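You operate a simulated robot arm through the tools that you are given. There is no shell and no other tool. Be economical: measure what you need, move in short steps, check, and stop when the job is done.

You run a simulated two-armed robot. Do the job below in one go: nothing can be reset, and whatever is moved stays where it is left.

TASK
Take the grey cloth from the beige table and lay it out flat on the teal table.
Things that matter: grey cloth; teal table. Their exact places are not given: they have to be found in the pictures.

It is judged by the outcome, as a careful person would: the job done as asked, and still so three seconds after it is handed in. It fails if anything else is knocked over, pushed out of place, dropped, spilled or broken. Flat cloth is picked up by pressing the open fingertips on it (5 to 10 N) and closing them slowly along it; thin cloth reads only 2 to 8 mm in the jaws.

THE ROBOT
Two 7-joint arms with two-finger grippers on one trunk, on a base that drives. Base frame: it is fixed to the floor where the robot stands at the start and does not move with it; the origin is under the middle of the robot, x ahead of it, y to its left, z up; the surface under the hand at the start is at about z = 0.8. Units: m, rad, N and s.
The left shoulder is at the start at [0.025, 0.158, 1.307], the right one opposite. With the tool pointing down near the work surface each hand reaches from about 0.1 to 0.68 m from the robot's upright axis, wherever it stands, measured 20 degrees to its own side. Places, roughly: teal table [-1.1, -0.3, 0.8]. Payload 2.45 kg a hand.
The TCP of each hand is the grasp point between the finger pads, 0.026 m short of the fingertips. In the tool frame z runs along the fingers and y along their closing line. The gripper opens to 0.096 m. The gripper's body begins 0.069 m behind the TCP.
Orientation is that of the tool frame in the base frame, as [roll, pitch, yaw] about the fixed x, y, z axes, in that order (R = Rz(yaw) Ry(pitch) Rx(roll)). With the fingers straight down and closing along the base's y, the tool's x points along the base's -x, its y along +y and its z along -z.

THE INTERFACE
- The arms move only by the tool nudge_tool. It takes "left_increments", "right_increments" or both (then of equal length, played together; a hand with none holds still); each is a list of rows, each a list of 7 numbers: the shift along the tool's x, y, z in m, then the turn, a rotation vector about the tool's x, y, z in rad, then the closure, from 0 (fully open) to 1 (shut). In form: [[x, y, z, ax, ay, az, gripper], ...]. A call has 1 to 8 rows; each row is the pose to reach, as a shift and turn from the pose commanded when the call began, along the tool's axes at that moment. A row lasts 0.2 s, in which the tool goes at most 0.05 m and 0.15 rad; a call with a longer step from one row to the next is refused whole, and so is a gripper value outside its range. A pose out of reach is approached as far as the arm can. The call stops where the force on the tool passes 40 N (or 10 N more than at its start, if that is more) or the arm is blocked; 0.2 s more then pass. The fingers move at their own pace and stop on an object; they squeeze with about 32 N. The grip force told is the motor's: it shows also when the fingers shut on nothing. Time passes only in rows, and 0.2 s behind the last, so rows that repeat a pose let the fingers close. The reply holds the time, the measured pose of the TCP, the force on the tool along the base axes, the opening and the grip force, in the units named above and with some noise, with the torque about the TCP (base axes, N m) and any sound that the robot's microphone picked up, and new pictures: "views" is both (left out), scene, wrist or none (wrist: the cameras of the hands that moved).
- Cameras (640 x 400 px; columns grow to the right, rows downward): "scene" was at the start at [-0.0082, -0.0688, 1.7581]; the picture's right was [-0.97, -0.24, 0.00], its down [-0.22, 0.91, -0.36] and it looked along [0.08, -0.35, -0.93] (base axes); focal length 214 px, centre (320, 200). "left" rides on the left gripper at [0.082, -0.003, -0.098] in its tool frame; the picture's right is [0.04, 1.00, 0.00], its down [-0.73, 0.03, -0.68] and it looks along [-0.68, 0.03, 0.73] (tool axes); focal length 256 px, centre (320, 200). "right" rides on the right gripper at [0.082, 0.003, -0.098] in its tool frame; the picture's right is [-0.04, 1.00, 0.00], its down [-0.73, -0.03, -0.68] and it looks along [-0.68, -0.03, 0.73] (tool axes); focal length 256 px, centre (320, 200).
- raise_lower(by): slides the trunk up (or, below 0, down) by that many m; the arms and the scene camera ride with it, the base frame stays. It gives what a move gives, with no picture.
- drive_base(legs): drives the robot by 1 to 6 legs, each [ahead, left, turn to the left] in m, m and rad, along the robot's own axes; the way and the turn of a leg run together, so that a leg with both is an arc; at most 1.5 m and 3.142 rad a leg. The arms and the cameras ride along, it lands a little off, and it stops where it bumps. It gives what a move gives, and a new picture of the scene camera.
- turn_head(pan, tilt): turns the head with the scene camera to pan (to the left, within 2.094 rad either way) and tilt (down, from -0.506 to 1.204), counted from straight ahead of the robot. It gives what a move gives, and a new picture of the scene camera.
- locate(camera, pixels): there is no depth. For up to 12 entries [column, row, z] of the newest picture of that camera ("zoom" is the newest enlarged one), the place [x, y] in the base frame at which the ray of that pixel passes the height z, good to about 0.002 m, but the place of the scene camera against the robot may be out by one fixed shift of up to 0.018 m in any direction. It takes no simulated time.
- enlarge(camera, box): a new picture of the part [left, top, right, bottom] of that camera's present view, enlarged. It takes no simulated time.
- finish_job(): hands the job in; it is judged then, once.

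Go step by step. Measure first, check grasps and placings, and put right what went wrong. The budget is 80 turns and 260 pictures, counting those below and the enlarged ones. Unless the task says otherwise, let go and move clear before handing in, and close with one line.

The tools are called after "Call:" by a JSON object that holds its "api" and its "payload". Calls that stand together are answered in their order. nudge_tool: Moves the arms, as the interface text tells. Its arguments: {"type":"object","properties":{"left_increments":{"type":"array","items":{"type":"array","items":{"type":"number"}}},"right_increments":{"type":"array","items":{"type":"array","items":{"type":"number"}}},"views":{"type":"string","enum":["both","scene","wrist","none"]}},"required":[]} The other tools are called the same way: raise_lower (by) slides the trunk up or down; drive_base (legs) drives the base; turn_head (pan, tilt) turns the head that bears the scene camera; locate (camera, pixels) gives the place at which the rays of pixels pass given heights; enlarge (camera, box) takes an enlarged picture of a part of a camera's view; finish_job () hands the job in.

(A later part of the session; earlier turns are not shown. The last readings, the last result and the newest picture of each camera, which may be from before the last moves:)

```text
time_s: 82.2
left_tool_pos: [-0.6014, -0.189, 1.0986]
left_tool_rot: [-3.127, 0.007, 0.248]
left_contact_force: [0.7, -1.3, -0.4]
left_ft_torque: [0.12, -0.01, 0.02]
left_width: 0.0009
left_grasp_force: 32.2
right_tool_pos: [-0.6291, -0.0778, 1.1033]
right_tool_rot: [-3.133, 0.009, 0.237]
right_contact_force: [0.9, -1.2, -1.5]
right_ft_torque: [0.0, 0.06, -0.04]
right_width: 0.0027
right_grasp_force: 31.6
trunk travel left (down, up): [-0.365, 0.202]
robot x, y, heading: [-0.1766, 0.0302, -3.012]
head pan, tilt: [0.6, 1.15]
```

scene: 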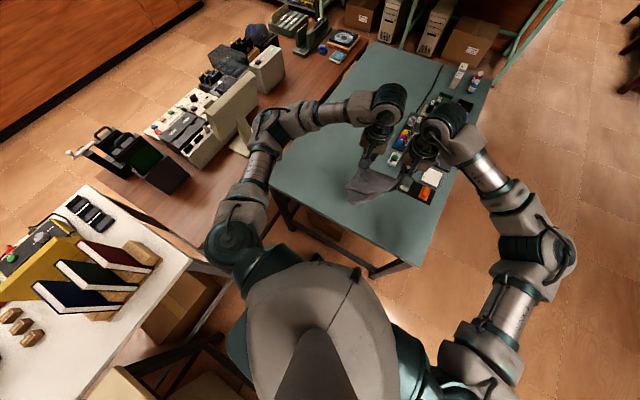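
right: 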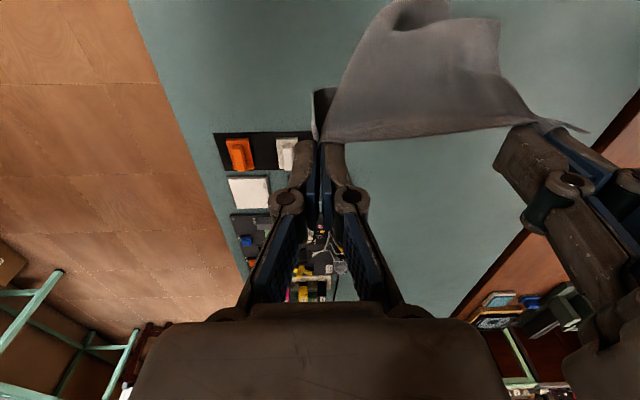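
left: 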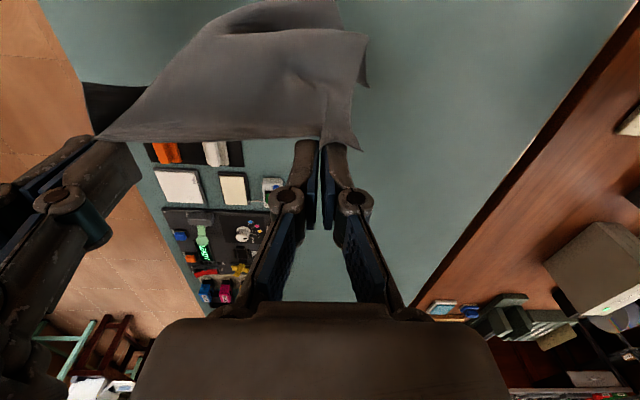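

Sideways arm motion excites the rocking (±0.04 m now). Time is cheap, so I'll hold still longer and see how it decays.

Call:
{"api": "nudge_tool", "payload": {"left_increments": [[0, 0, 0, 0, 0, 0, 1]], "views": "none"}}

Call:
{"api": "nudge_tool", "payload": {"left_increments": [[0, 0, 0, 0, 0, 0, 1]], "views": "none"}}

Call:
{"api": "nudge_tool", "payload": {"left_increments": [[0, 0, 0, 0, 0, 0, 1]], "views": "none"}}

Call:
{"api": "nudge_tool", "payload": {"left_increments": [[0, 0, 0, 0, 0, 0, 1]], "views": "none"}}

Call:
{"api": "nudge_tool", "payload": {"left_increments": [[0, 0, 0, 0, 0, 0, 1]], "views": "none"}}

Call:
{"api": "nudge_tool", "payload": {"left_increments": [[0, 0, 0, 0, 0, 0, 1], [0, 0, 0, 0, 0, 0, 1], [0, 0, 0, 0, 0, 0, 1], [0, 0, 0, 0, 0, 0, 1], [0, 0, 0, 0, 0, 0, 1], [0, 0, 0, 0, 0, 0, 1], [0, 0, 0, 0, 0, 0, 1], [0, 0, 0, 0, 0, 0, 1]], "views": "none"}}

Call:
{"api": "nudge_tool", "payload": {"left_increments": [[0, 0, 0, 0, 0, 0, 1], [0, 0, 0, 0, 0, 0, 1], [0, 0, 0, 0, 0, 0, 1], [0, 0, 0, 0, 0, 0, 1], [0, 0, 0, 0, 0, 0, 1], [0, 0, 0, 0, 0, 0, 1], [0, 0, 0, 0, 0, 0, 1], [0, 0, 0, 0, 0, 0, 1]], "views": "none"}}

Call:
{"api": "nudge_tool", "payload": {"left_increments": [[0, 0, 0, 0, 0, 0, 1], [0, 0, 0, 0, 0, 0, 1], [0, 0, 0, 0, 0, 0, 1], [0, 0, 0, 0, 0, 0, 1], [0, 0, 0, 0, 0, 0, 1], [0, 0, 0, 0, 0, 0, 1], [0, 0, 0, 0, 0, 0, 1], [0, 0, 0, 0, 0, 0, 1]], "views": "none"}}

Call:
{"api": "nudge_tool", "payload": {"left_increments": [[0, 0, 0, 0, 0, 0, 1], [0, 0, 0, 0, 0, 0, 1], [0, 0, 0, 0, 0, 0, 1], [0, 0, 0, 0, 0, 0, 1], [0, 0, 0, 0, 0, 0, 1], [0, 0, 0, 0, 0, 0, 1], [0, 0, 0, 0, 0, 0, 1], [0, 0, 0, 0, 0, 0, 1]], "views": "none"}}

Call:
{"api": "nudge_tool", "payload": {"left_increments": [[0, 0, 0, 0, 0, 0, 1], [0, 0, 0, 0, 0, 0, 1], [0, 0, 0, 0, 0, 0, 1], [0, 0, 0, 0, 0, 0, 1], [0, 0, 0, 0, 0, 0, 1], [0, 0, 0, 0, 0, 0, 1], [0, 0, 0, 0, 0, 0, 1], [0, 0, 0, 0, 0, 0, 1]], "views": "none"}}

Call:
{"api": "raise_lower", "payload": {"by": 0.0}}

Call:
{"api": "raise_lower", "payload": {"by": 0.0}}

Call:
{"api": "raise_lower", "payload": {"by": 0.0}}

Call:
{"api": "raise_lower", "payload": {"by": 0.0}}

```text
time_s: 82.8
left_tool_pos: [-0.5979, -0.1857, 1.1005]
left_tool_rot: [-3.123, 0.013, 0.248]
left_contact_force: [-0.2, -0.8, -0.4]
left_ft_torque: [0.16, -0.02, 0.02]
left_width: 0.0007
left_grasp_force: 29.4
right_tool_pos: [-0.6236, -0.0752, 1.1046]
right_tool_rot: [-3.126, 0.015, 0.233]
right_contact_force: [1.2, -1.8, 0.4]
right_ft_torque: [0.06, 0.13, 0.01]
right_width: 0.0013
right_grasp_force: 32.1
trunk travel left (down, up): [-0.365, 0.202]
robot x, y, heading: [-0.1715, 0.0424, -3.011]
head pan, tilt: [0.6, 1.15]
stopped in row 1 (left hand): the arm was blocked; the commanded pose is now the measured one
```

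```text
time_s: 83.2
left_tool_pos: [-0.6056, -0.1497, 1.1032]
left_tool_rot: [3.139, 0.016, 0.241]
left_contact_force: [-0.5, 1.4, -0.8]
left_ft_torque: [0.03, 0.03, 0.01]
left_width: 0.0021
left_grasp_force: 31.7
right_tool_pos: [-0.6309, -0.0415, 1.1063]
right_tool_rot: [3.132, 0.014, 0.23]
right_contact_force: [-0.1, -0.6, 0.6]
right_ft_torque: [-0.08, -0.04, 0.01]
right_width: 0.0005
right_grasp_force: 27.8
trunk travel left (down, up): [-0.365, 0.202]
robot x, y, heading: [-0.1791, 0.0498, -3.018]
head pan, tilt: [0.6, 1.15]
```

```text
time_s: 83.6
left_tool_pos: [-0.602, -0.1598, 1.1035]
left_tool_rot: [-3.139, 0.015, 0.244]
left_contact_force: [-0.5, 1.4, 0.0]
left_ft_torque: [0.0, 0.0, 0.01]
left_width: 0.0018
left_grasp_force: 33.7
right_tool_pos: [-0.6293, -0.0518, 1.1063]
right_tool_rot: [3.138, 0.016, 0.229]
right_contact_force: [0.2, -0.5, -0.1]
right_ft_torque: [0.0, 0.0, 0.02]
right_width: 0.0018
right_grasp_force: 29.4
trunk travel left (down, up): [-0.365, 0.202]
robot x, y, heading: [-0.1759, 0.0427, -3.011]
head pan, tilt: [0.6, 1.15]
```

```text
time_s: 84.0
left_tool_pos: [-0.6003, -0.1793, 1.0993]
left_tool_rot: [-3.127, 0.01, 0.245]
left_contact_force: [-0.3, -0.1, 1.0]
left_ft_torque: [0.08, 0.0, 0.0]
left_width: 0.0003
left_grasp_force: 29.1
right_tool_pos: [-0.6278, -0.0697, 1.1065]
right_tool_rot: [-3.129, 0.012, 0.232]
right_contact_force: [1.1, -1.7, -2.1]
right_ft_torque: [0.02, 0.13, 0.0]
right_width: 0.0025
right_grasp_force: 33.6
trunk travel left (down, up): [-0.365, 0.202]
robot x, y, heading: [-0.1753, 0.0384, -3.014]
head pan, tilt: [0.6, 1.15]
```

```text
time_s: 84.6
left_tool_pos: [-0.5922, -0.1956, 1.0998]
left_tool_rot: [-3.109, 0.015, 0.243]
left_contact_force: [-0.9, -0.6, 0.7]
left_ft_torque: [0.16, -0.02, 0.0]
left_width: 0.0008
left_grasp_force: 29.2
right_tool_pos: [-0.6203, -0.0847, 1.1067]
right_tool_rot: [-3.115, 0.018, 0.229]
right_contact_force: [1.1, -0.9, 0.5]
right_ft_torque: [0.04, 0.15, 0.0]
right_width: 0.0007
right_grasp_force: 30.3
trunk travel left (down, up): [-0.365, 0.202]
robot x, y, heading: [-0.1763, 0.0395, -3.013]
head pan, tilt: [0.6, 1.15]
stopped in row 1 (left hand): the arm was blocked; the commanded pose is now the measured one
```

```text
time_s: 86.6
left_tool_pos: [-0.5884, -0.2134, 1.0997]
left_tool_rot: [-3.096, 0.015, 0.248]
left_contact_force: [0.8, -1.4, 0.7]
left_ft_torque: [0.09, -0.03, 0.01]
left_width: 0.0015
left_grasp_force: 34.1
right_tool_pos: [-0.6146, -0.1033, 1.1078]
right_tool_rot: [-3.102, 0.021, 0.234]
right_contact_force: [0.1, -1.5, -0.6]
right_ft_torque: [-0.09, 0.08, -0.04]
right_width: 0.001
right_grasp_force: 28.6
trunk travel left (down, up): [-0.365, 0.202]
robot x, y, heading: [-0.1788, 0.04, -3.01]
head pan, tilt: [0.6, 1.15]
stopped in row 8 (left hand): the arm was blocked; the commanded pose is now the measured one
```

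```text
time_s: 88.6
left_tool_pos: [-0.5899, -0.1665, 1.1083]
left_tool_rot: [-3.138, 0.026, 0.244]
left_contact_force: [-1.0, 2.0, 0.1]
left_ft_torque: [-0.11, 0.04, 0.01]
left_width: 0.0003
left_grasp_force: 27.4
right_tool_pos: [-0.6157, -0.056, 1.113]
right_tool_rot: [3.14, 0.026, 0.233]
right_contact_force: [-1.2, 0.4, -0.7]
right_ft_torque: [-0.05, -0.08, -0.01]
right_width: 0.0031
right_grasp_force: 31.8
trunk travel left (down, up): [-0.365, 0.202]
robot x, y, heading: [-0.1788, 0.037, -3.012]
head pan, tilt: [0.6, 1.15]
stopped in row 8 (left hand): the arm was blocked; the commanded pose is now the measured one
```

```text
time_s: 90.4
left_tool_pos: [-0.5911, -0.1643, 1.1079]
left_tool_rot: [-3.137, 0.024, 0.244]
left_contact_force: [-0.2, 1.8, -0.8]
left_ft_torque: [-0.05, 0.04, 0.02]
left_width: 0.0019
left_grasp_force: 28.8
right_tool_pos: [-0.6168, -0.0546, 1.1109]
right_tool_rot: [3.141, 0.027, 0.231]
right_contact_force: [-0.7, -0.4, 0.5]
right_ft_torque: [-0.1, -0.09, -0.01]
right_width: 0.0007
right_grasp_force: 28.4
trunk travel left (down, up): [-0.365, 0.202]
robot x, y, heading: [-0.1801, 0.0422, -3.012]
head pan, tilt: [0.6, 1.15]
```

```text
time_s: 92.2
left_tool_pos: [-0.5907, -0.1656, 1.1072]
left_tool_rot: [-3.139, 0.025, 0.244]
left_contact_force: [-1.0, 2.0, 0.2]
left_ft_torque: [-0.02, 0.01, 0.01]
left_width: 0.0003
left_grasp_force: 28.4
right_tool_pos: [-0.6172, -0.055, 1.1111]
right_tool_rot: [3.14, 0.026, 0.23]
right_contact_force: [0.3, -1.0, 0.3]
right_ft_torque: [0.02, -0.07, -0.05]
right_width: 0.0016
right_grasp_force: 34.4
trunk travel left (down, up): [-0.365, 0.202]
robot x, y, heading: [-0.1805, 0.0426, -3.017]
head pan, tilt: [0.6, 1.15]
```

```text
time_s: 94.0
left_tool_pos: [-0.5906, -0.1645, 1.1074]
left_tool_rot: [-3.137, 0.024, 0.243]
left_contact_force: [-0.5, 1.5, 0.7]
left_ft_torque: [0.0, 0.05, -0.01]
left_width: 0.0002
left_grasp_force: 27.6
right_tool_pos: [-0.6174, -0.0553, 1.1111]
right_tool_rot: [3.141, 0.025, 0.23]
right_contact_force: [-1.0, 0.6, -0.4]
right_ft_torque: [-0.15, -0.15, -0.04]
right_width: 0.0024
right_grasp_force: 29.3
trunk travel left (down, up): [-0.365, 0.202]
robot x, y, heading: [-0.1781, 0.038, -3.014]
head pan, tilt: [0.6, 1.15]
```

```text
time_s: 94.5
left_tool_pos: [-0.5853, -0.2071, 1.1036]
left_tool_rot: [-3.111, 0.021, 0.253]
left_contact_force: [-0.6, -0.1, 0.8]
left_ft_torque: [0.04, -0.06, -0.01]
left_width: 0.0015
left_grasp_force: 28.8
right_tool_pos: [-0.6095, -0.0965, 1.1105]
right_tool_rot: [-3.116, 0.023, 0.237]
right_contact_force: [1.3, -1.8, -3.7]
right_ft_torque: [0.07, 0.1, 0.0]
right_width: 0.0022
right_grasp_force: 27.3
trunk travel left (down, up): [-0.365, 0.202]
robot x, y, heading: [-0.1783, 0.0326, -3.014]
head pan, tilt: [0.6, 1.15]
```

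```text
time_s: 95.0
left_tool_pos: [-0.592, -0.153, 1.1101]
left_tool_rot: [3.139, 0.025, 0.242]
left_contact_force: [-0.5, 1.4, -1.5]
left_ft_torque: [-0.1, 0.03, -0.01]
left_width: 0.0024
left_grasp_force: 33.1
right_tool_pos: [-0.6199, -0.0443, 1.1115]
right_tool_rot: [3.134, 0.027, 0.227]
right_contact_force: [-1.2, -0.5, 1.0]
right_ft_torque: [-0.13, -0.14, 0.0]
right_width: 0.0005
right_grasp_force: 27.1
trunk travel left (down, up): [-0.365, 0.202]
robot x, y, heading: [-0.1809, 0.041, -3.012]
head pan, tilt: [0.6, 1.15]
```

```text
time_s: 95.5
left_tool_pos: [-0.5836, -0.2124, 1.1017]
left_tool_rot: [-3.104, 0.02, 0.251]
left_contact_force: [-1.2, -0.3, -0.4]
left_ft_torque: [0.12, -0.02, -0.01]
left_width: 0.0016
left_grasp_force: 33.6
right_tool_pos: [-0.6108, -0.1029, 1.1094]
right_tool_rot: [-3.108, 0.024, 0.237]
right_contact_force: [-0.4, -1.7, 0.4]
right_ft_torque: [0.05, 0.02, -0.02]
right_width: 0.0003
right_grasp_force: 30.0
trunk travel left (down, up): [-0.365, 0.202]
robot x, y, heading: [-0.1813, 0.0314, -3.012]
head pan, tilt: [0.6, 1.15]
```

```text
time_s: 96.0
left_tool_pos: [-0.5919, -0.1551, 1.1092]
left_tool_rot: [3.138, 0.026, 0.245]
left_contact_force: [-0.7, 2.3, -0.7]
left_ft_torque: [-0.13, 0.01, -0.03]
left_width: 0.0001
left_grasp_force: 28.7
right_tool_pos: [-0.6174, -0.0452, 1.1121]
right_tool_rot: [3.133, 0.028, 0.232]
right_contact_force: [-0.9, 0.5, -0.6]
right_ft_torque: [-0.12, -0.08, -0.01]
right_width: 0.0016
right_grasp_force: 35.0
trunk travel left (down, up): [-0.365, 0.202]
robot x, y, heading: [-0.1821, 0.0396, -3.013]
head pan, tilt: [0.6, 1.15]
```

Samples 1.8 s apart coincide, so the period is 0.9 s: amplitude about 0.033 m, with peaks at t≈95.05+0.9k. I'll damp it actively with a quick 0.022 m shift of both hands at the +y peak, around t≈96.85.

Call:
{"api": "nudge_tool", "payload": {"left_increments": [[0, 0, 0, 0, 0, 0, 1], [0, 0, 0, 0, 0, 0, 1], [0, 0, 0, 0, 0, 0, 1], [0, -0.022, 0, 0, 0, 0, 1], [0, -0.022, 0, 0, 0, 0, 1]], "right_increments": [[0, 0, 0, 0, 0, 0, 1], [0, 0, 0, 0, 0, 0, 1], [0, 0, 0, 0, 0, 0, 1], [0, -0.022, 0, 0, 0, 0, 1], [0, -0.022, 0, 0, 0, 0, 1]], "views": "none"}}

Call:
{"api": "raise_lower", "payload": {"by": 0.0}}

Call:
{"api": "raise_lower", "payload": {"by": 0.0}}

Call:
{"api": "raise_lower", "payload": {"by": 0.0}}

Call:
{"api": "raise_lower", "payload": {"by": 0.0}}

Call:
{"api": "raise_lower", "payload": {"by": 0.0}}

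```text
time_s: 97.2
left_tool_pos: [-0.5895, -0.1826, 1.1059]
left_tool_rot: [-3.111, 0.022, 0.251]
left_contact_force: [-0.5, 0.4, 0.8]
left_ft_torque: [0.04, -0.06, 0.0]
left_width: 0.0019
left_grasp_force: 34.2
right_tool_pos: [-0.6152, -0.0719, 1.1113]
right_tool_rot: [-3.119, 0.025, 0.237]
right_contact_force: [2.0, -4.6, -0.8]
right_ft_torque: [-0.12, 0.0, -0.08]
right_width: 0.0014
right_grasp_force: 28.2
trunk travel left (down, up): [-0.365, 0.202]
robot x, y, heading: [-0.1754, 0.0338, -3.014]
head pan, tilt: [0.6, 1.15]
```

```text
time_s: 97.7
left_tool_pos: [-0.5977, -0.1345, 1.1098]
left_tool_rot: [3.139, 0.027, 0.244]
left_contact_force: [0.0, 1.7, 0.5]
left_ft_torque: [-0.06, 0.04, -0.02]
left_width: 0.0
left_grasp_force: 28.3
right_tool_pos: [-0.6239, -0.0266, 1.1111]
right_tool_rot: [3.135, 0.027, 0.23]
right_contact_force: [-1.8, -0.4, 0.6]
right_ft_torque: [-0.09, -0.08, 0.0]
right_width: 0.0002
right_grasp_force: 27.7
trunk travel left (down, up): [-0.365, 0.202]
robot x, y, heading: [-0.1759, 0.0377, -3.009]
head pan, tilt: [0.6, 1.15]
```

```text
time_s: 98.2
left_tool_pos: [-0.5897, -0.1881, 1.1022]
left_tool_rot: [-3.105, 0.02, 0.251]
left_contact_force: [-0.5, 0.2, 0.3]
left_ft_torque: [0.06, 0.03, 0.0]
left_width: 0.0016
left_grasp_force: 28.8
right_tool_pos: [-0.6156, -0.079, 1.1104]
right_tool_rot: [-3.11, 0.022, 0.235]
right_contact_force: [0.2, -1.7, 1.3]
right_ft_torque: [0.01, -0.01, 0.0]
right_width: 0.0004
right_grasp_force: 30.6
trunk travel left (down, up): [-0.365, 0.202]
robot x, y, heading: [-0.1746, 0.0298, -3.016]
head pan, tilt: [0.6, 1.15]
```

```text
time_s: 98.7
left_tool_pos: [-0.5969, -0.1356, 1.11]
left_tool_rot: [3.138, 0.027, 0.244]
left_contact_force: [-0.7, 1.7, 0.6]
left_ft_torque: [-0.18, 0.0, 0.04]
left_width: 0.0024
left_grasp_force: 33.8
right_tool_pos: [-0.6221, -0.0242, 1.1112]
right_tool_rot: [3.135, 0.025, 0.23]
right_contact_force: [0.6, -0.1, 0.8]
right_ft_torque: [-0.07, -0.07, 0.02]
right_width: 0.0023
right_grasp_force: 35.8
trunk travel left (down, up): [-0.365, 0.202]
robot x, y, heading: [-0.1758, 0.04, -3.011]
head pan, tilt: [0.6, 1.15]
```

```text
time_s: 99.2
left_tool_pos: [-0.5911, -0.1844, 1.1034]
left_tool_rot: [-3.111, 0.021, 0.253]
left_contact_force: [-0.6, -0.2, 0.3]
left_ft_torque: [0.08, -0.04, 0.01]
left_width: 0.0005
left_grasp_force: 30.3
right_tool_pos: [-0.6165, -0.0729, 1.1106]
right_tool_rot: [-3.116, 0.025, 0.237]
right_contact_force: [1.0, -0.6, -0.1]
right_ft_torque: [0.08, 0.1, -0.02]
right_width: 0.0033
right_grasp_force: 33.9
trunk travel left (down, up): [-0.365, 0.202]
robot x, y, heading: [-0.177, 0.0293, -3.012]
head pan, tilt: [0.6, 1.15]
```

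```text
time_s: 99.7
left_tool_pos: [-0.5955, -0.1458, 1.1083]
left_tool_rot: [-3.138, 0.025, 0.245]
left_contact_force: [-0.5, 0.9, -0.4]
left_ft_torque: [-0.01, 0.0, 0.03]
left_width: 0.0007
left_grasp_force: 29.6
right_tool_pos: [-0.621, -0.0366, 1.1123]
right_tool_rot: [3.141, 0.026, 0.232]
right_contact_force: [-0.1, 0.4, 0.8]
right_ft_torque: [-0.04, -0.07, -0.03]
right_width: 0.0026
right_grasp_force: 29.6
trunk travel left (down, up): [-0.365, 0.202]
robot x, y, heading: [-0.1733, 0.0381, -3.015]
head pan, tilt: [0.6, 1.15]
```

That confirmed the effect but it's weak: 0.033 → 0.028. The -y shifts I need anyway also damp it if timed at the -y peaks (t≈100.0, 100.9), so I'll step 0.045 m at each.

Call:
{"api": "nudge_tool", "payload": {"left_increments": [[0, 0.045, 0, 0, 0, 0, 1], [0, 0.045, 0, 0, 0, 0, 1], [0, 0.045, 0, 0, 0, 0, 1], [0, 0.045, 0, 0, 0, 0, 1], [0, 0.045, 0, 0, 0, 0, 1], [0, 0.09, 0, 0, 0, 0, 1], [0, 0.09, 0, 0, 0, 0, 1]], "right_increments": [[0, 0.045, 0, 0, 0, 0, 1], [0, 0.045, 0, 0, 0, 0, 1], [0, 0.045, 0, 0, 0, 0, 1], [0, 0.045, 0, 0, 0, 0, 1], [0, 0.045, 0, 0, 0, 0, 1], [0, 0.09, 0, 0, 0, 0, 1], [0, 0.09, 0, 0, 0, 0, 1]], "views": "none"}}

Call:
{"api": "raise_lower", "payload": {"by": 0.0}}

Call:
{"api": "raise_lower", "payload": {"by": 0.0}}

Call:
{"api": "raise_lower", "payload": {"by": 0.0}}

Call:
{"api": "raise_lower", "payload": {"by": 0.0}}

Call:
{"api": "raise_lower", "payload": {"by": 0.0}}

```text
time_s: 101.3
left_tool_pos: [-0.5725, -0.233, 1.1061]
left_tool_rot: [-3.137, 0.024, 0.243]
left_contact_force: [0.0, 0.1, 0.3]
left_ft_torque: [-0.05, -0.05, 0.0]
left_width: 0.0002
left_grasp_force: 27.9
right_tool_pos: [-0.6035, -0.1233, 1.108]
right_tool_rot: [-3.141, 0.024, 0.231]
right_contact_force: [-1.2, 0.5, 3.4]
right_ft_torque: [0.0, -0.07, -0.03]
right_width: 0.0025
right_grasp_force: 31.2
trunk travel left (down, up): [-0.365, 0.202]
robot x, y, heading: [-0.1771, 0.0402, -3.018]
head pan, tilt: [0.6, 1.15]
```

```text
time_s: 101.8
left_tool_pos: [-0.5676, -0.2698, 1.1]
left_tool_rot: [-3.114, 0.021, 0.253]
left_contact_force: [-0.1, -0.2, 1.9]
left_ft_torque: [0.11, -0.01, 0.02]
left_width: 0.002
left_grasp_force: 34.3
right_tool_pos: [-0.5934, -0.1596, 1.1089]
right_tool_rot: [-3.116, 0.024, 0.237]
right_contact_force: [1.4, -1.4, 0.1]
right_ft_torque: [-0.1, 0.02, -0.01]
right_width: 0.0009
right_grasp_force: 27.8
trunk travel left (down, up): [-0.365, 0.202]
robot x, y, heading: [-0.1776, 0.0287, -3.012]
head pan, tilt: [0.6, 1.15]
```

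```text
time_s: 102.3
left_tool_pos: [-0.5752, -0.2257, 1.109]
left_tool_rot: [3.14, 0.026, 0.243]
left_contact_force: [-0.8, 1.9, 0.7]
left_ft_torque: [-0.07, -0.04, -0.02]
left_width: 0.0001
left_grasp_force: 29.5
right_tool_pos: [-0.6023, -0.1157, 1.1123]
right_tool_rot: [3.136, 0.027, 0.23]
right_contact_force: [-1.7, -1.0, 1.7]
right_ft_torque: [-0.03, -0.13, -0.04]
right_width: 0.0
right_grasp_force: 28.5
trunk travel left (down, up): [-0.365, 0.202]
robot x, y, heading: [-0.18, 0.0409, -3.014]
head pan, tilt: [0.6, 1.15]
```

```text
time_s: 102.8
left_tool_pos: [-0.569, -0.2742, 1.1014]
left_tool_rot: [-3.108, 0.02, 0.253]
left_contact_force: [-0.8, -1.7, -0.6]
left_ft_torque: [0.16, 0.01, -0.01]
left_width: 0.0009
left_grasp_force: 29.3
right_tool_pos: [-0.5942, -0.1637, 1.1076]
right_tool_rot: [-3.112, 0.022, 0.237]
right_contact_force: [1.1, -2.3, 0.2]
right_ft_torque: [0.09, 0.21, -0.05]
right_width: 0.0012
right_grasp_force: 32.7
trunk travel left (down, up): [-0.365, 0.202]
robot x, y, heading: [-0.1793, 0.0303, -3.011]
head pan, tilt: [0.6, 1.15]
```

```text
time_s: 103.3
left_tool_pos: [-0.5742, -0.227, 1.1083]
left_tool_rot: [-3.141, 0.026, 0.247]
left_contact_force: [-0.4, 2.2, 0.1]
left_ft_torque: [-0.13, 0.01, 0.01]
left_width: 0.0024
left_grasp_force: 33.5
right_tool_pos: [-0.6015, -0.1165, 1.1105]
right_tool_rot: [3.136, 0.026, 0.231]
right_contact_force: [-0.3, -1.2, -1.1]
right_ft_torque: [-0.06, 0.02, -0.02]
right_width: 0.0027
right_grasp_force: 35.7
trunk travel left (down, up): [-0.365, 0.202]
robot x, y, heading: [-0.1777, 0.0379, -3.011]
head pan, tilt: [0.6, 1.15]
```

```text
time_s: 103.8
left_tool_pos: [-0.569, -0.2655, 1.1007]
left_tool_rot: [-3.115, 0.02, 0.252]
left_contact_force: [0.4, 0.4, 0.7]
left_ft_torque: [0.04, 0.04, 0.0]
left_width: 0.0008
left_grasp_force: 31.5
right_tool_pos: [-0.5969, -0.1568, 1.1074]
right_tool_rot: [-3.116, 0.023, 0.235]
right_contact_force: [1.5, -0.9, -1.3]
right_ft_torque: [0.0, 0.04, -0.02]
right_width: 0.0028
right_grasp_force: 32.1
trunk travel left (down, up): [-0.365, 0.202]
robot x, y, heading: [-0.1774, 0.0342, -3.014]
head pan, tilt: [0.6, 1.15]
```

The sway sits at about ±0.025 m; pressing on the table at the end will stop it. The hands' midpoint is at about (-0.585,-0.194), so I'll reach forward 0.17 m to put the hanging edge over the far end of the target area.

Call:
{"api": "nudge_tool", "payload": {"left_increments": [[-0.022, 0, 0, 0, 0, 0, 1], [-0.044, 0, 0, 0, 0, 0, 1], [-0.066, 0, 0, 0, 0, 0, 1], [-0.088, 0, 0, 0, 0, 0, 1], [-0.11, 0, 0, 0, 0, 0, 1], [-0.132, 0, 0, 0, 0, 0, 1], [-0.152, 0, 0, 0, 0, 0, 1], [-0.172, 0, 0, 0, 0, 0, 1]], "right_increments": [[-0.022, 0, 0, 0, 0, 0, 1], [-0.044, 0, 0, 0, 0, 0, 1], [-0.066, 0, 0, 0, 0, 0, 1], [-0.088, 0, 0, 0, 0, 0, 1], [-0.11, 0, 0, 0, 0, 0, 1], [-0.132, 0, 0, 0, 0, 0, 1], [-0.152, 0, 0, 0, 0, 0, 1], [-0.172, 0, 0, 0, 0, 0, 1]], "views": "both"}}

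Call:
{"api": "raise_lower", "payload": {"by": 0.0}}

Call:
{"api": "raise_lower", "payload": {"by": 0.0}}

Call:
{"api": "raise_lower", "payload": {"by": 0.0}}

```text
time_s: 105.6
left_tool_pos: [-0.7394, -0.3056, 1.1031]
left_tool_rot: [-3.116, 0.02, 0.249]
left_contact_force: [0.5, 4.3, -0.3]
left_ft_torque: [0.19, 0.0, 0.06]
left_width: 0.002
left_grasp_force: 33.1
right_tool_pos: [-0.7289, -0.1876, 1.1114]
right_tool_rot: [-3.119, 0.022, 0.236]
right_contact_force: [0.2, -6.8, -0.8]
right_ft_torque: [-0.06, -0.03, -0.13]
right_width: 0.0022
right_grasp_force: 33.2
right hand out of reach, approached as far as the arm can: row 7, 8
trunk travel left (down, up): [-0.365, 0.202]
robot x, y, heading: [-0.1799, 0.0351, -3.009]
head pan, tilt: [0.6, 1.15]
```

scene: 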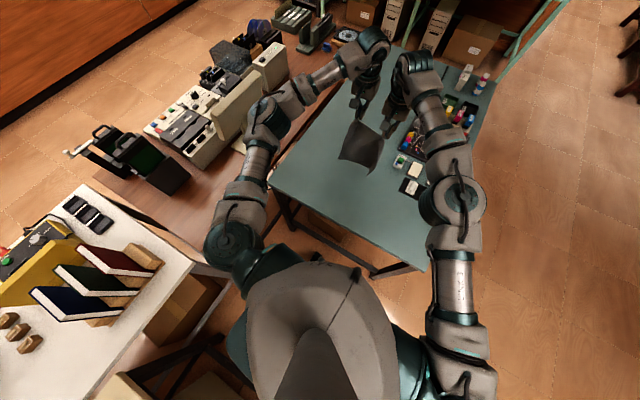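
right: 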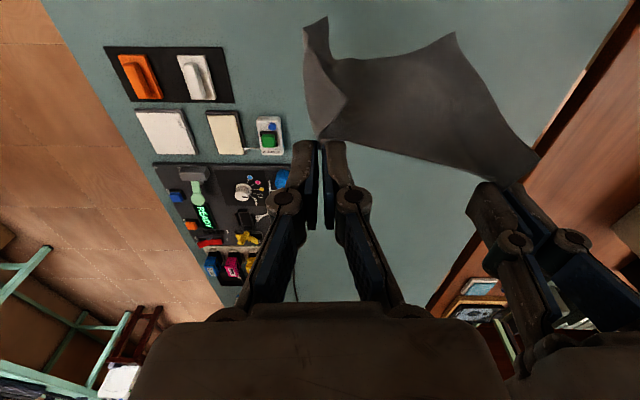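
left: 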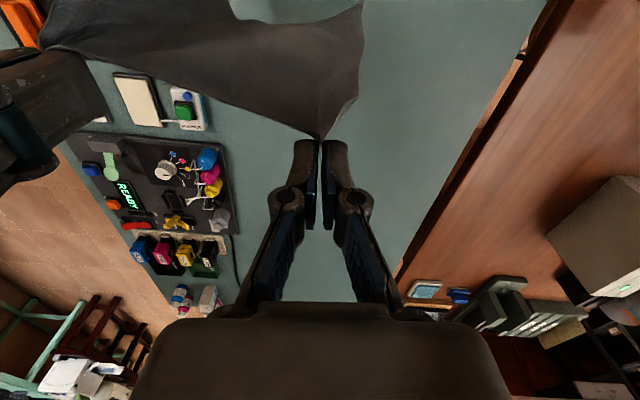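

```text
time_s: 106.1
left_tool_pos: [-0.7403, -0.2827, 1.1125]
left_tool_rot: [-3.134, 0.025, 0.245]
left_contact_force: [1.1, 7.5, -0.9]
left_ft_torque: [0.11, -0.06, 0.04]
left_width: 0.0014
left_grasp_force: 30.2
right_tool_pos: [-0.7254, -0.159, 1.1153]
right_tool_rot: [-3.137, 0.025, 0.235]
right_contact_force: [-1.4, -6.5, -0.6]
right_ft_torque: [-0.26, 0.02, -0.09]
right_width: 0.0005
right_grasp_force: 28.8
trunk travel left (down, up): [-0.365, 0.202]
robot x, y, heading: [-0.1749, 0.0384, -3.012]
head pan, tilt: [0.6, 1.15]
```

```text
time_s: 106.6
left_tool_pos: [-0.738, -0.2934, 1.1072]
left_tool_rot: [-3.123, 0.024, 0.248]
left_contact_force: [0.1, 3.7, 0.9]
left_ft_torque: [0.07, -0.02, 0.04]
left_width: 0.001
left_grasp_force: 30.9
right_tool_pos: [-0.7303, -0.1739, 1.1145]
right_tool_rot: [-3.127, 0.023, 0.233]
right_contact_force: [-1.1, -4.7, -0.2]
right_ft_torque: [-0.11, 0.01, -0.03]
right_width: 0.0026
right_grasp_force: 34.9
trunk travel left (down, up): [-0.365, 0.202]
robot x, y, heading: [-0.18, 0.0349, -3.012]
head pan, tilt: [0.6, 1.15]
```

```text
time_s: 107.1
left_tool_pos: [-0.7372, -0.2957, 1.1083]
left_tool_rot: [-3.124, 0.024, 0.248]
left_contact_force: [0.9, 8.5, 0.6]
left_ft_torque: [0.19, -0.04, 0.1]
left_width: 0.001
left_grasp_force: 30.6
right_tool_pos: [-0.7222, -0.1725, 1.1128]
right_tool_rot: [-3.13, 0.027, 0.236]
right_contact_force: [-1.0, -8.3, -0.1]
right_ft_torque: [-0.22, 0.05, -0.14]
right_width: 0.001
right_grasp_force: 32.1
trunk travel left (down, up): [-0.365, 0.202]
robot x, y, heading: [-0.1779, 0.034, -3.016]
head pan, tilt: [0.6, 1.15]
```

The right hand is at its reach limit and the cloth is stretched (8 N). I'll pull both hands back 0.04 m to relax it, then drive the base ahead 0.045 m, which still leaves about 0.29 m to the table.

Call:
{"api": "nudge_tool", "payload": {"left_increments": [[0.01, 0, 0, 0, 0, 0, 1], [0.02, 0, 0, 0, 0, 0, 1], [0.03, 0, 0, 0, 0, 0, 1], [0.04, 0, 0, 0, 0, 0, 1], [0.045, 0, 0, 0, 0, 0, 1]], "right_increments": [[0.01, 0, 0, 0, 0, 0, 1], [0.02, 0, 0, 0, 0, 0, 1], [0.03, 0, 0, 0, 0, 0, 1], [0.04, 0, 0, 0, 0, 0, 1], [0.045, 0, 0, 0, 0, 0, 1]], "views": "none"}}

Call:
{"api": "drive_base", "payload": {"legs": [[0.045, 0, 0]]}}

Call:
{"api": "raise_lower", "payload": {"by": 0.0}}

Call:
{"api": "raise_lower", "payload": {"by": 0.0}}

Call:
{"api": "raise_lower", "payload": {"by": 0.0}}

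Call:
{"api": "raise_lower", "payload": {"by": 0.0}}

```text
time_s: 108.3
left_tool_pos: [-0.6923, -0.2943, 1.1036]
left_tool_rot: [-3.116, 0.022, 0.252]
left_contact_force: [1.9, 9.8, -0.2]
left_ft_torque: [0.33, -0.02, 0.1]
left_width: 0.0015
left_grasp_force: 31.0
right_tool_pos: [-0.679, -0.1714, 1.1113]
right_tool_rot: [-3.118, 0.022, 0.235]
right_contact_force: [-1.4, -10.4, -0.9]
right_ft_torque: [-0.28, 0.1, -0.14]
right_width: 0.0018
right_grasp_force: 30.0
trunk travel left (down, up): [-0.365, 0.202]
robot x, y, heading: [-0.1783, 0.0315, -3.014]
head pan, tilt: [0.6, 1.15]
```

```text
time_s: 109.2
left_tool_pos: [-0.7337, -0.2977, 1.1079]
left_tool_rot: [-3.115, 0.025, 0.247]
left_contact_force: [0.9, 10.1, -0.9]
left_ft_torque: [0.27, -0.01, 0.1]
left_width: 0.0012
left_grasp_force: 30.2
right_tool_pos: [-0.7201, -0.1756, 1.1129]
right_tool_rot: [-3.119, 0.028, 0.235]
right_contact_force: [0.2, -10.4, 0.6]
right_ft_torque: [-0.19, 0.08, -0.15]
right_width: 0.0007
right_grasp_force: 30.9
trunk travel left (down, up): [-0.365, 0.202]
robot x, y, heading: [-0.2198, 0.0271, -3.01]
head pan, tilt: [0.6, 1.15]
```

scene: 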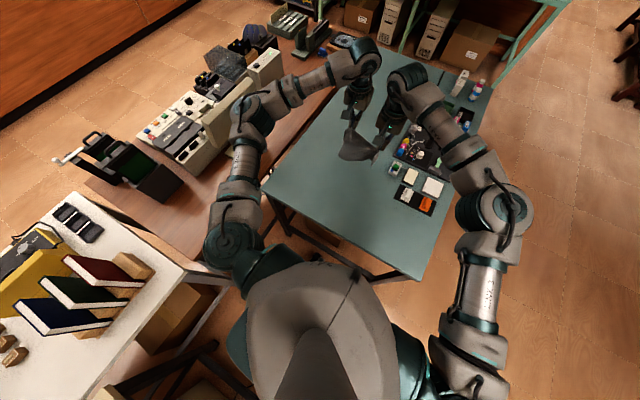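

```text
time_s: 109.7
left_tool_pos: [-0.7368, -0.2757, 1.1127]
left_tool_rot: [-3.136, 0.029, 0.247]
left_contact_force: [0.6, 9.1, -0.6]
left_ft_torque: [0.18, 0.01, 0.07]
left_width: 0.0012
left_grasp_force: 30.7
right_tool_pos: [-0.7226, -0.1521, 1.1182]
right_tool_rot: [3.141, 0.034, 0.235]
right_contact_force: [-2.2, -8.2, -0.2]
right_ft_torque: [-0.22, 0.01, -0.14]
right_width: 0.0022
right_grasp_force: 33.4
trunk travel left (down, up): [-0.365, 0.202]
robot x, y, heading: [-0.2202, 0.0308, -3.018]
head pan, tilt: [0.6, 1.15]
```

```text
time_s: 110.2
left_tool_pos: [-0.7381, -0.2819, 1.1103]
left_tool_rot: [-3.132, 0.026, 0.248]
left_contact_force: [1.3, 8.9, 0.0]
left_ft_torque: [0.17, -0.04, 0.09]
left_width: 0.0013
left_grasp_force: 31.1
right_tool_pos: [-0.7242, -0.1589, 1.1152]
right_tool_rot: [-3.134, 0.027, 0.237]
right_contact_force: [-0.8, -8.4, 0.5]
right_ft_torque: [-0.2, 0.05, -0.11]
right_width: 0.0006
right_grasp_force: 29.0
trunk travel left (down, up): [-0.365, 0.202]
robot x, y, heading: [-0.2223, 0.0277, -3.016]
head pan, tilt: [0.6, 1.15]
```

```text
time_s: 110.7
left_tool_pos: [-0.7379, -0.2865, 1.1095]
left_tool_rot: [-3.128, 0.025, 0.248]
left_contact_force: [1.0, 9.4, 0.4]
left_ft_torque: [0.25, -0.01, 0.12]
left_width: 0.0014
left_grasp_force: 30.7
right_tool_pos: [-0.724, -0.1633, 1.1152]
right_tool_rot: [-3.133, 0.028, 0.236]
right_contact_force: [-0.9, -9.2, 0.1]
right_ft_torque: [-0.24, 0.07, -0.14]
right_width: 0.002
right_grasp_force: 29.9
trunk travel left (down, up): [-0.365, 0.202]
robot x, y, heading: [-0.2259, 0.0258, -3.015]
head pan, tilt: [0.6, 1.15]
```

```text
time_s: 111.2
left_tool_pos: [-0.7395, -0.2726, 1.111]
left_tool_rot: [-3.138, 0.029, 0.245]
left_contact_force: [1.0, 9.0, -0.2]
left_ft_torque: [0.17, -0.01, 0.1]
left_width: 0.0013
left_grasp_force: 30.7
right_tool_pos: [-0.7256, -0.1496, 1.1155]
right_tool_rot: [-3.142, 0.028, 0.233]
right_contact_force: [-1.8, -7.8, 0.7]
right_ft_torque: [-0.18, 0.0, -0.09]
right_width: 0.0013
right_grasp_force: 32.9
trunk travel left (down, up): [-0.365, 0.202]
robot x, y, heading: [-0.2248, 0.0297, -3.015]
head pan, tilt: [0.6, 1.15]
```

The driving is good and the sway has dropped to about ±0.007. The right hand is 0.04 m behind the left along the reach direction, so I'll even them out, half each.

Call:
{"api": "nudge_tool", "payload": {"left_increments": [[0.005, 0, 0, 0, 0, 0, 1], [0.01, 0, 0, 0, 0, 0, 1], [0.015, 0, 0, 0, 0, 0, 1], [0.02, 0, 0, 0, 0, 0, 1], [0.02, 0, 0, 0, 0, 0, 1]], "right_increments": [[-0.005, 0.001, 0, 0, 0, 0, 1], [-0.011, 0.002, 0, 0, 0, 0, 1], [-0.017, 0.003, 0.002, 0, 0, 0, 1], [-0.022, 0.004, 0.004, 0, 0, 0, 1], [-0.022, 0.004, 0.004, 0, 0, 0, 1]], "views": "wrist"}}

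Call:
{"api": "enlarge", "payload": {"camera": "scene", "box": [230, 30, 480, 220]}}

```text
time_s: 112.4
left_tool_pos: [-0.7192, -0.2709, 1.1108]
left_tool_rot: [-3.136, 0.03, 0.247]
left_contact_force: [-0.4, 0.5, -0.8]
left_ft_torque: [-0.04, -0.01, -0.02]
left_width: 0.0015
left_grasp_force: 30.7
right_tool_pos: [-0.7457, -0.1601, 1.1119]
right_tool_rot: [3.141, 0.03, 0.233]
right_contact_force: [-0.7, 0.3, -1.2]
right_ft_torque: [-0.09, -0.08, 0.01]
right_width: 0.0032
right_grasp_force: 35.6
trunk travel left (down, up): [-0.365, 0.202]
robot x, y, heading: [-0.2226, 0.026, -3.008]
head pan, tilt: [0.6, 1.15]
```

right: 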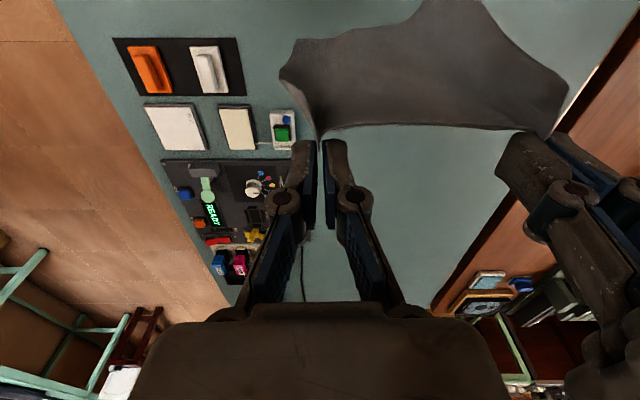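
left: 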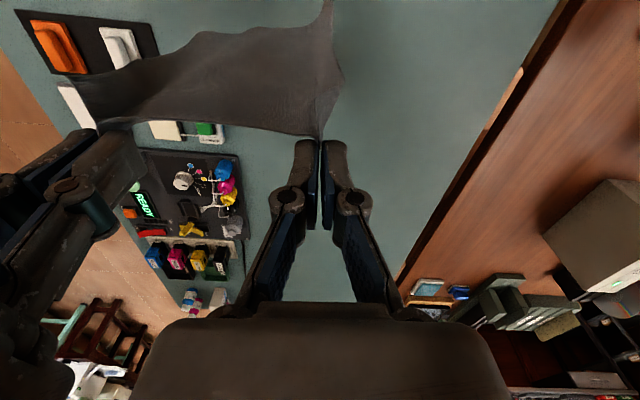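

```text
2.11 times, centred on (355, 125) of scene
```

zoom: 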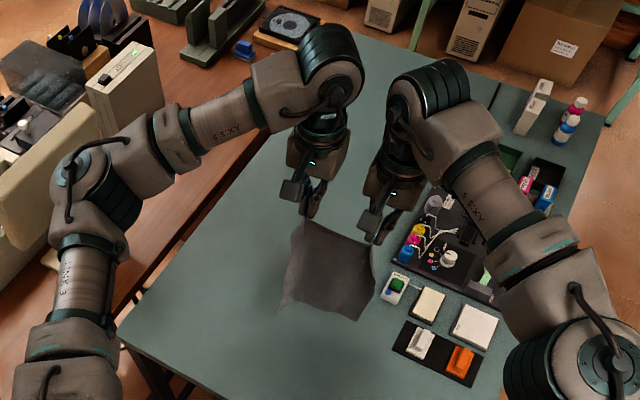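

Hands are even again, tension is gone and the sway is small. I'll check where the hanging edge and the nearest items are.

Call:
{"api": "locate", "payload": {"camera": "zoom", "pixels": [[285, 305, 0.88], [360, 320, 0.88], [375, 275, 0.88], [380, 295, 0.81], [395, 272, 0.83], [392, 348, 0.8], [408, 225, 0.8], [120, 350, 0.8]]}}

Call:
{"api": "locate", "payload": {"camera": "right", "pixels": [[295, 148, 0.8], [270, 110, 0.8], [245, 95, 0.8], [236, 38, 0.8], [113, 38, 0.8]]}}

```text
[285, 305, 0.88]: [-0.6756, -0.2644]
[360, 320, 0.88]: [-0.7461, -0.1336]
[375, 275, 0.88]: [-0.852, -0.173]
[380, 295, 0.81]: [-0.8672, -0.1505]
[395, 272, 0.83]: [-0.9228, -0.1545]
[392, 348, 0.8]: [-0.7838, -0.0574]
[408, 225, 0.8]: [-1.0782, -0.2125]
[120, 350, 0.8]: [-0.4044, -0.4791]
```

```text
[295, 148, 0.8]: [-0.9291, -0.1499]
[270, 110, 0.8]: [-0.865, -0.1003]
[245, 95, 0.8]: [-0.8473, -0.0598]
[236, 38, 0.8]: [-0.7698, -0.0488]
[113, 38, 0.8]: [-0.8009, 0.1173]
```

There's about 0.08–0.1 m of clearance to the pads and switch. Now laying: lower, then pull back toward the robot while lowering, so the far edge touches down first.

Call:
{"api": "nudge_tool", "payload": {"left_increments": [[0, 0, 0.025, 0, 0, 0, 1], [0, 0, 0.05, 0, 0, 0, 1], [0.01, 0, 0.07, 0, 0, 0, 1], [0.03, 0, 0.085, 0, 0, 0, 1], [0.055, 0, 0.1, 0, 0, 0, 1], [0.08, 0, 0.115, 0, 0, 0, 1], [0.105, 0, 0.13, 0, 0, 0, 1], [0.125, 0, 0.15, 0, 0, 0, 1]], "right_increments": [[0, 0, 0.025, 0, 0, 0, 1], [0, 0, 0.05, 0, 0, 0, 1], [0.01, 0, 0.07, 0, 0, 0, 1], [0.03, 0, 0.085, 0, 0, 0, 1], [0.055, 0, 0.1, 0, 0, 0, 1], [0.08, 0, 0.115, 0, 0, 0, 1], [0.105, 0, 0.13, 0, 0, 0, 1], [0.125, 0, 0.15, 0, 0, 0, 1]], "views": "both"}}

Call:
{"api": "enlarge", "payload": {"camera": "scene", "box": [260, 60, 460, 240]}}

```text
time_s: 114.2
left_tool_pos: [-0.6, -0.2434, 0.9601]
left_tool_rot: [-3.135, 0.027, 0.251]
left_contact_force: [0.5, 0.4, -0.2]
left_ft_torque: [-0.03, 0.02, -0.04]
left_width: 0.0013
left_grasp_force: 30.5
right_tool_pos: [-0.6268, -0.1329, 0.961]
right_tool_rot: [-3.14, 0.029, 0.235]
right_contact_force: [0.3, 0.7, -1.0]
right_ft_torque: [-0.04, 0.02, 0.04]
right_width: 0.0023
right_grasp_force: 33.5
trunk travel left (down, up): [-0.365, 0.202]
robot x, y, heading: [-0.222, 0.0339, -3.007]
head pan, tilt: [0.6, 1.15]
```

scene: 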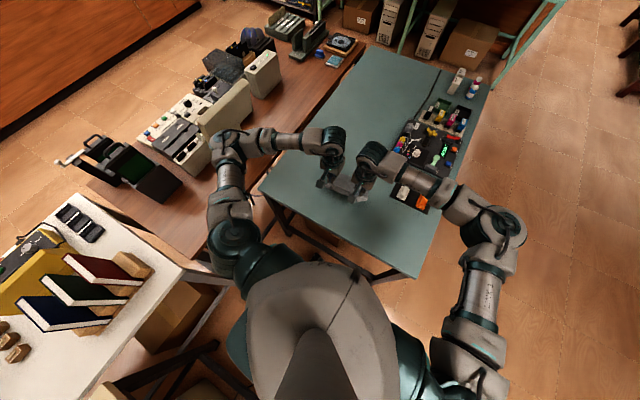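
right: 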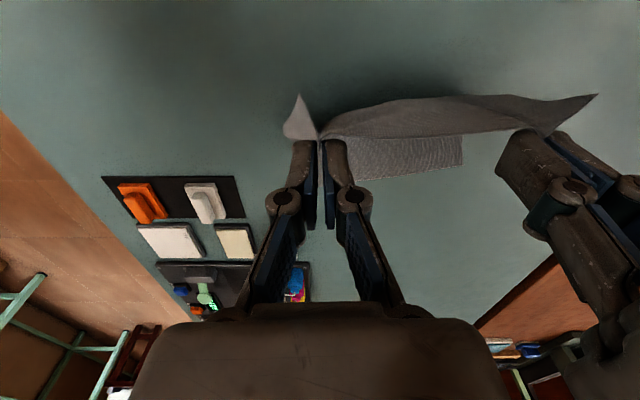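
left: 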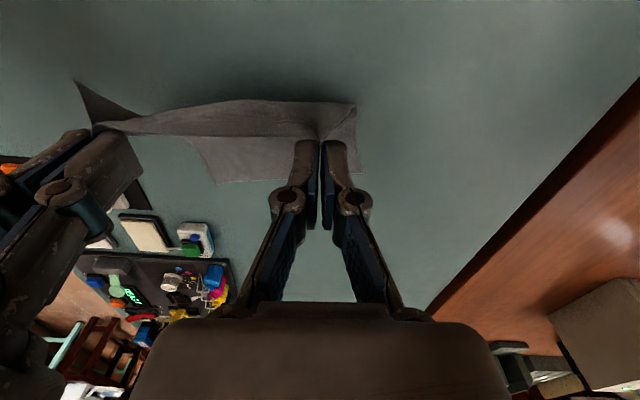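

```text
2.22 times, centred on (360, 150) of scene
```

zoom: 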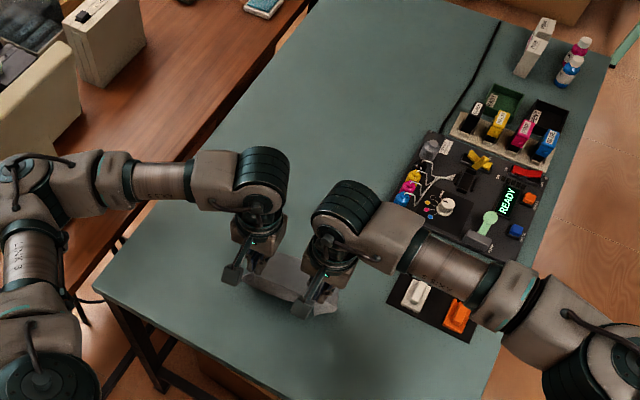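

The cloth's lower part trails to the far side (pixels (215,183) to (360,176) in the left view), as wanted. Measuring the free edge.

Call:
{"api": "locate", "payload": {"camera": "left", "pixels": [[217, 183, 0.8], [360, 176, 0.8], [75, 82, 0.9], [356, 105, 0.9]]}}

Call:
{"api": "locate", "payload": {"camera": "right", "pixels": [[350, 181, 0.8], [463, 166, 0.8]]}}

```text
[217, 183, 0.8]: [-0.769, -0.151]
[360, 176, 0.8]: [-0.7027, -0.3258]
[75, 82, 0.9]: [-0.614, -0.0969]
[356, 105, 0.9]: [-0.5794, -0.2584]
```

```text
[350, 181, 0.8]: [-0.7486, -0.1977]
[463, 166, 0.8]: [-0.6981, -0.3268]
```

The free edge lies straight, about 0.19 m long and centred at (-0.735,-0.238). Continuing down and back to just above the table.

Call:
{"api": "nudge_tool", "payload": {"left_increments": [[0.015, 0, 0.015, 0, 0, 0, 1], [0.03, 0, 0.035, 0, 0, 0, 1], [0.042, 0, 0.055, 0, 0, 0, 1], [0.052, 0, 0.075, 0, 0, 0, 1], [0.06, 0, 0.095, 0, 0, 0, 1], [0.066, 0, 0.113, 0, 0, 0, 1], [0.07, 0, 0.124, 0, 0, 0, 1], [0.07, 0, 0.124, 0, 0, 0, 1]], "right_increments": [[0.015, 0, 0.015, 0, 0, 0, 1], [0.03, 0, 0.035, 0, 0, 0, 1], [0.042, 0, 0.055, 0, 0, 0, 1], [0.052, 0, 0.075, 0, 0, 0, 1], [0.06, 0, 0.095, 0, 0, 0, 1], [0.066, 0, 0.113, 0, 0, 0, 1], [0.07, 0, 0.124, 0, 0, 0, 1], [0.07, 0, 0.124, 0, 0, 0, 1]], "views": "both"}}

Call:
{"api": "enlarge", "payload": {"camera": "scene", "box": [260, 60, 460, 240]}}

```text
time_s: 116.0
left_tool_pos: [-0.5358, -0.2275, 0.8321]
left_tool_rot: [-3.133, 0.027, 0.247]
left_contact_force: [1.3, 0.8, 1.6]
left_ft_torque: [0.01, -0.02, -0.02]
left_width: 0.001
left_grasp_force: 30.3
right_tool_pos: [-0.5649, -0.119, 0.8311]
right_tool_rot: [-3.137, 0.029, 0.233]
right_contact_force: [-0.5, 0.4, -0.2]
right_ft_torque: [0.01, 0.01, -0.02]
right_width: 0.0023
right_grasp_force: 30.5
trunk travel left (down, up): [-0.365, 0.202]
robot x, y, heading: [-0.2221, 0.0262, -3.009]
head pan, tilt: [0.6, 1.15]
```

scene: 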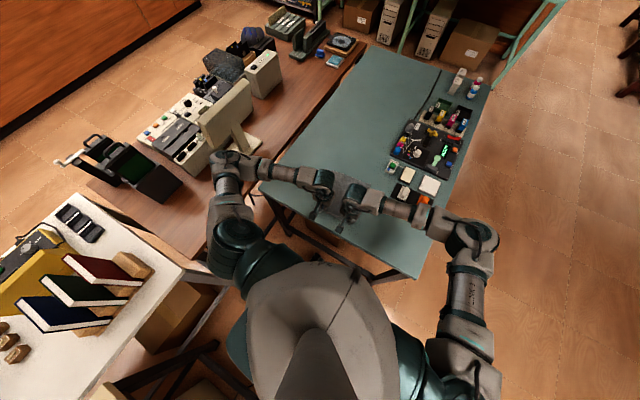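
right: 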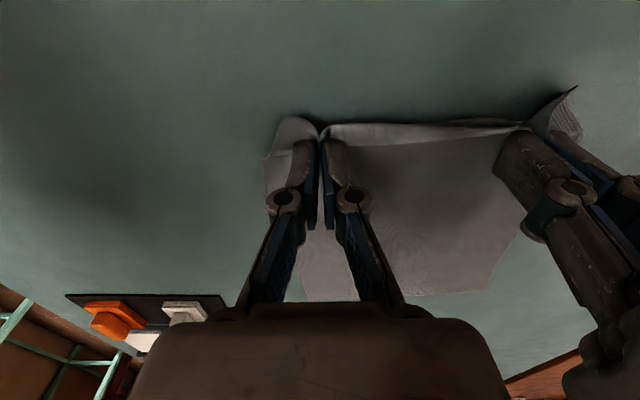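
left: 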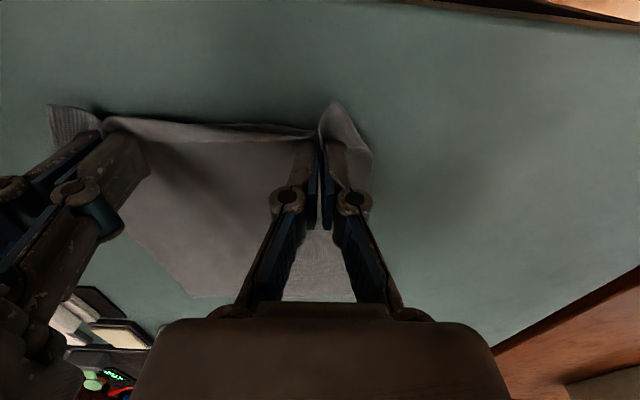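

```text
2.22 times, centred on (360, 150) of scene
```

zoom: 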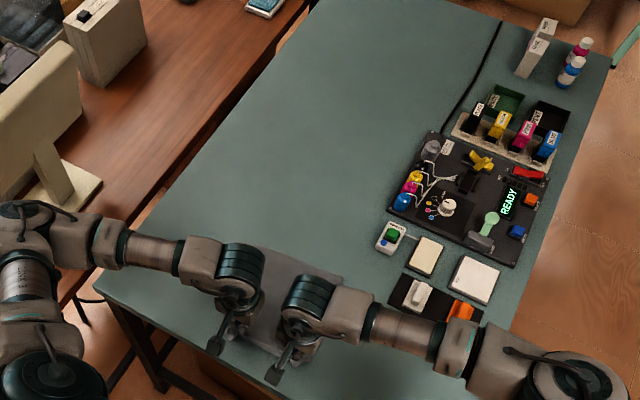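

The cloth is laid out with only the pinched corners still raised. I'll pull back a further 8 mm to take out slack, touch down, and open slowly.

Call:
{"api": "nudge_tool", "payload": {"left_increments": [[0.004, 0.001, 0.002, 0, 0, 0, 1], [0.008, 0.002, 0.004, 0, 0, 0, 1], [0.008, 0.002, 0.004, 0, 0, 0, 1], [0.008, 0.002, 0.004, 0, 0, 0, 0.92], [0.008, 0.002, 0.004, 0, 0, 0, 0.84], [0.008, 0.002, 0.004, 0, 0, 0, 0.76], [0.008, 0.002, 0.004, 0, 0, 0, 0.68], [0.008, 0.002, 0.004, 0, 0, 0, 0.6]], "right_increments": [[0.004, -0.001, 0.002, 0, 0, 0, 1], [0.008, -0.002, 0.004, 0, 0, 0, 1], [0.008, -0.002, 0.004, 0, 0, 0, 1], [0.008, -0.002, 0.004, 0, 0, 0, 0.92], [0.008, -0.002, 0.004, 0, 0, 0, 0.84], [0.008, -0.002, 0.004, 0, 0, 0, 0.76], [0.008, -0.002, 0.004, 0, 0, 0, 0.68], [0.008, -0.002, 0.004, 0, 0, 0, 0.6]], "views": "wrist"}}

```text
time_s: 117.8
left_tool_pos: [-0.5283, -0.2291, 0.8269]
left_tool_rot: [-3.131, 0.028, 0.249]
left_contact_force: [1.0, -0.4, 3.6]
left_ft_torque: [0.01, -0.03, 0.01]
left_width: 0.0371
left_grasp_force: 0.0
right_tool_pos: [-0.5559, -0.1188, 0.8275]
right_tool_rot: [-3.133, 0.029, 0.234]
right_contact_force: [-1.0, 0.2, 3.0]
right_ft_torque: [-0.01, -0.01, 0.01]
right_width: 0.0383
right_grasp_force: 0.1
trunk travel left (down, up): [-0.365, 0.202]
robot x, y, heading: [-0.2216, 0.027, -3.011]
head pan, tilt: [0.6, 1.15]
```

right: 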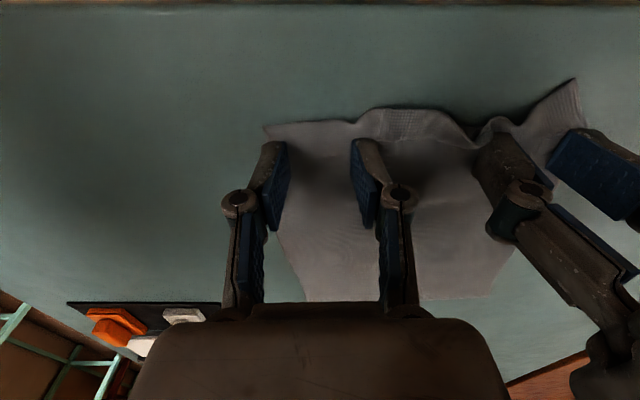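
left: 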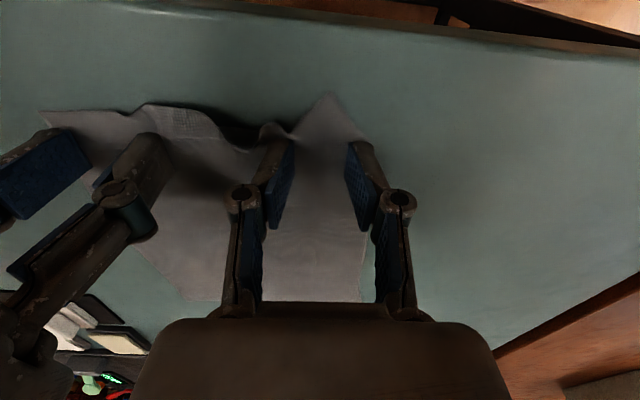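

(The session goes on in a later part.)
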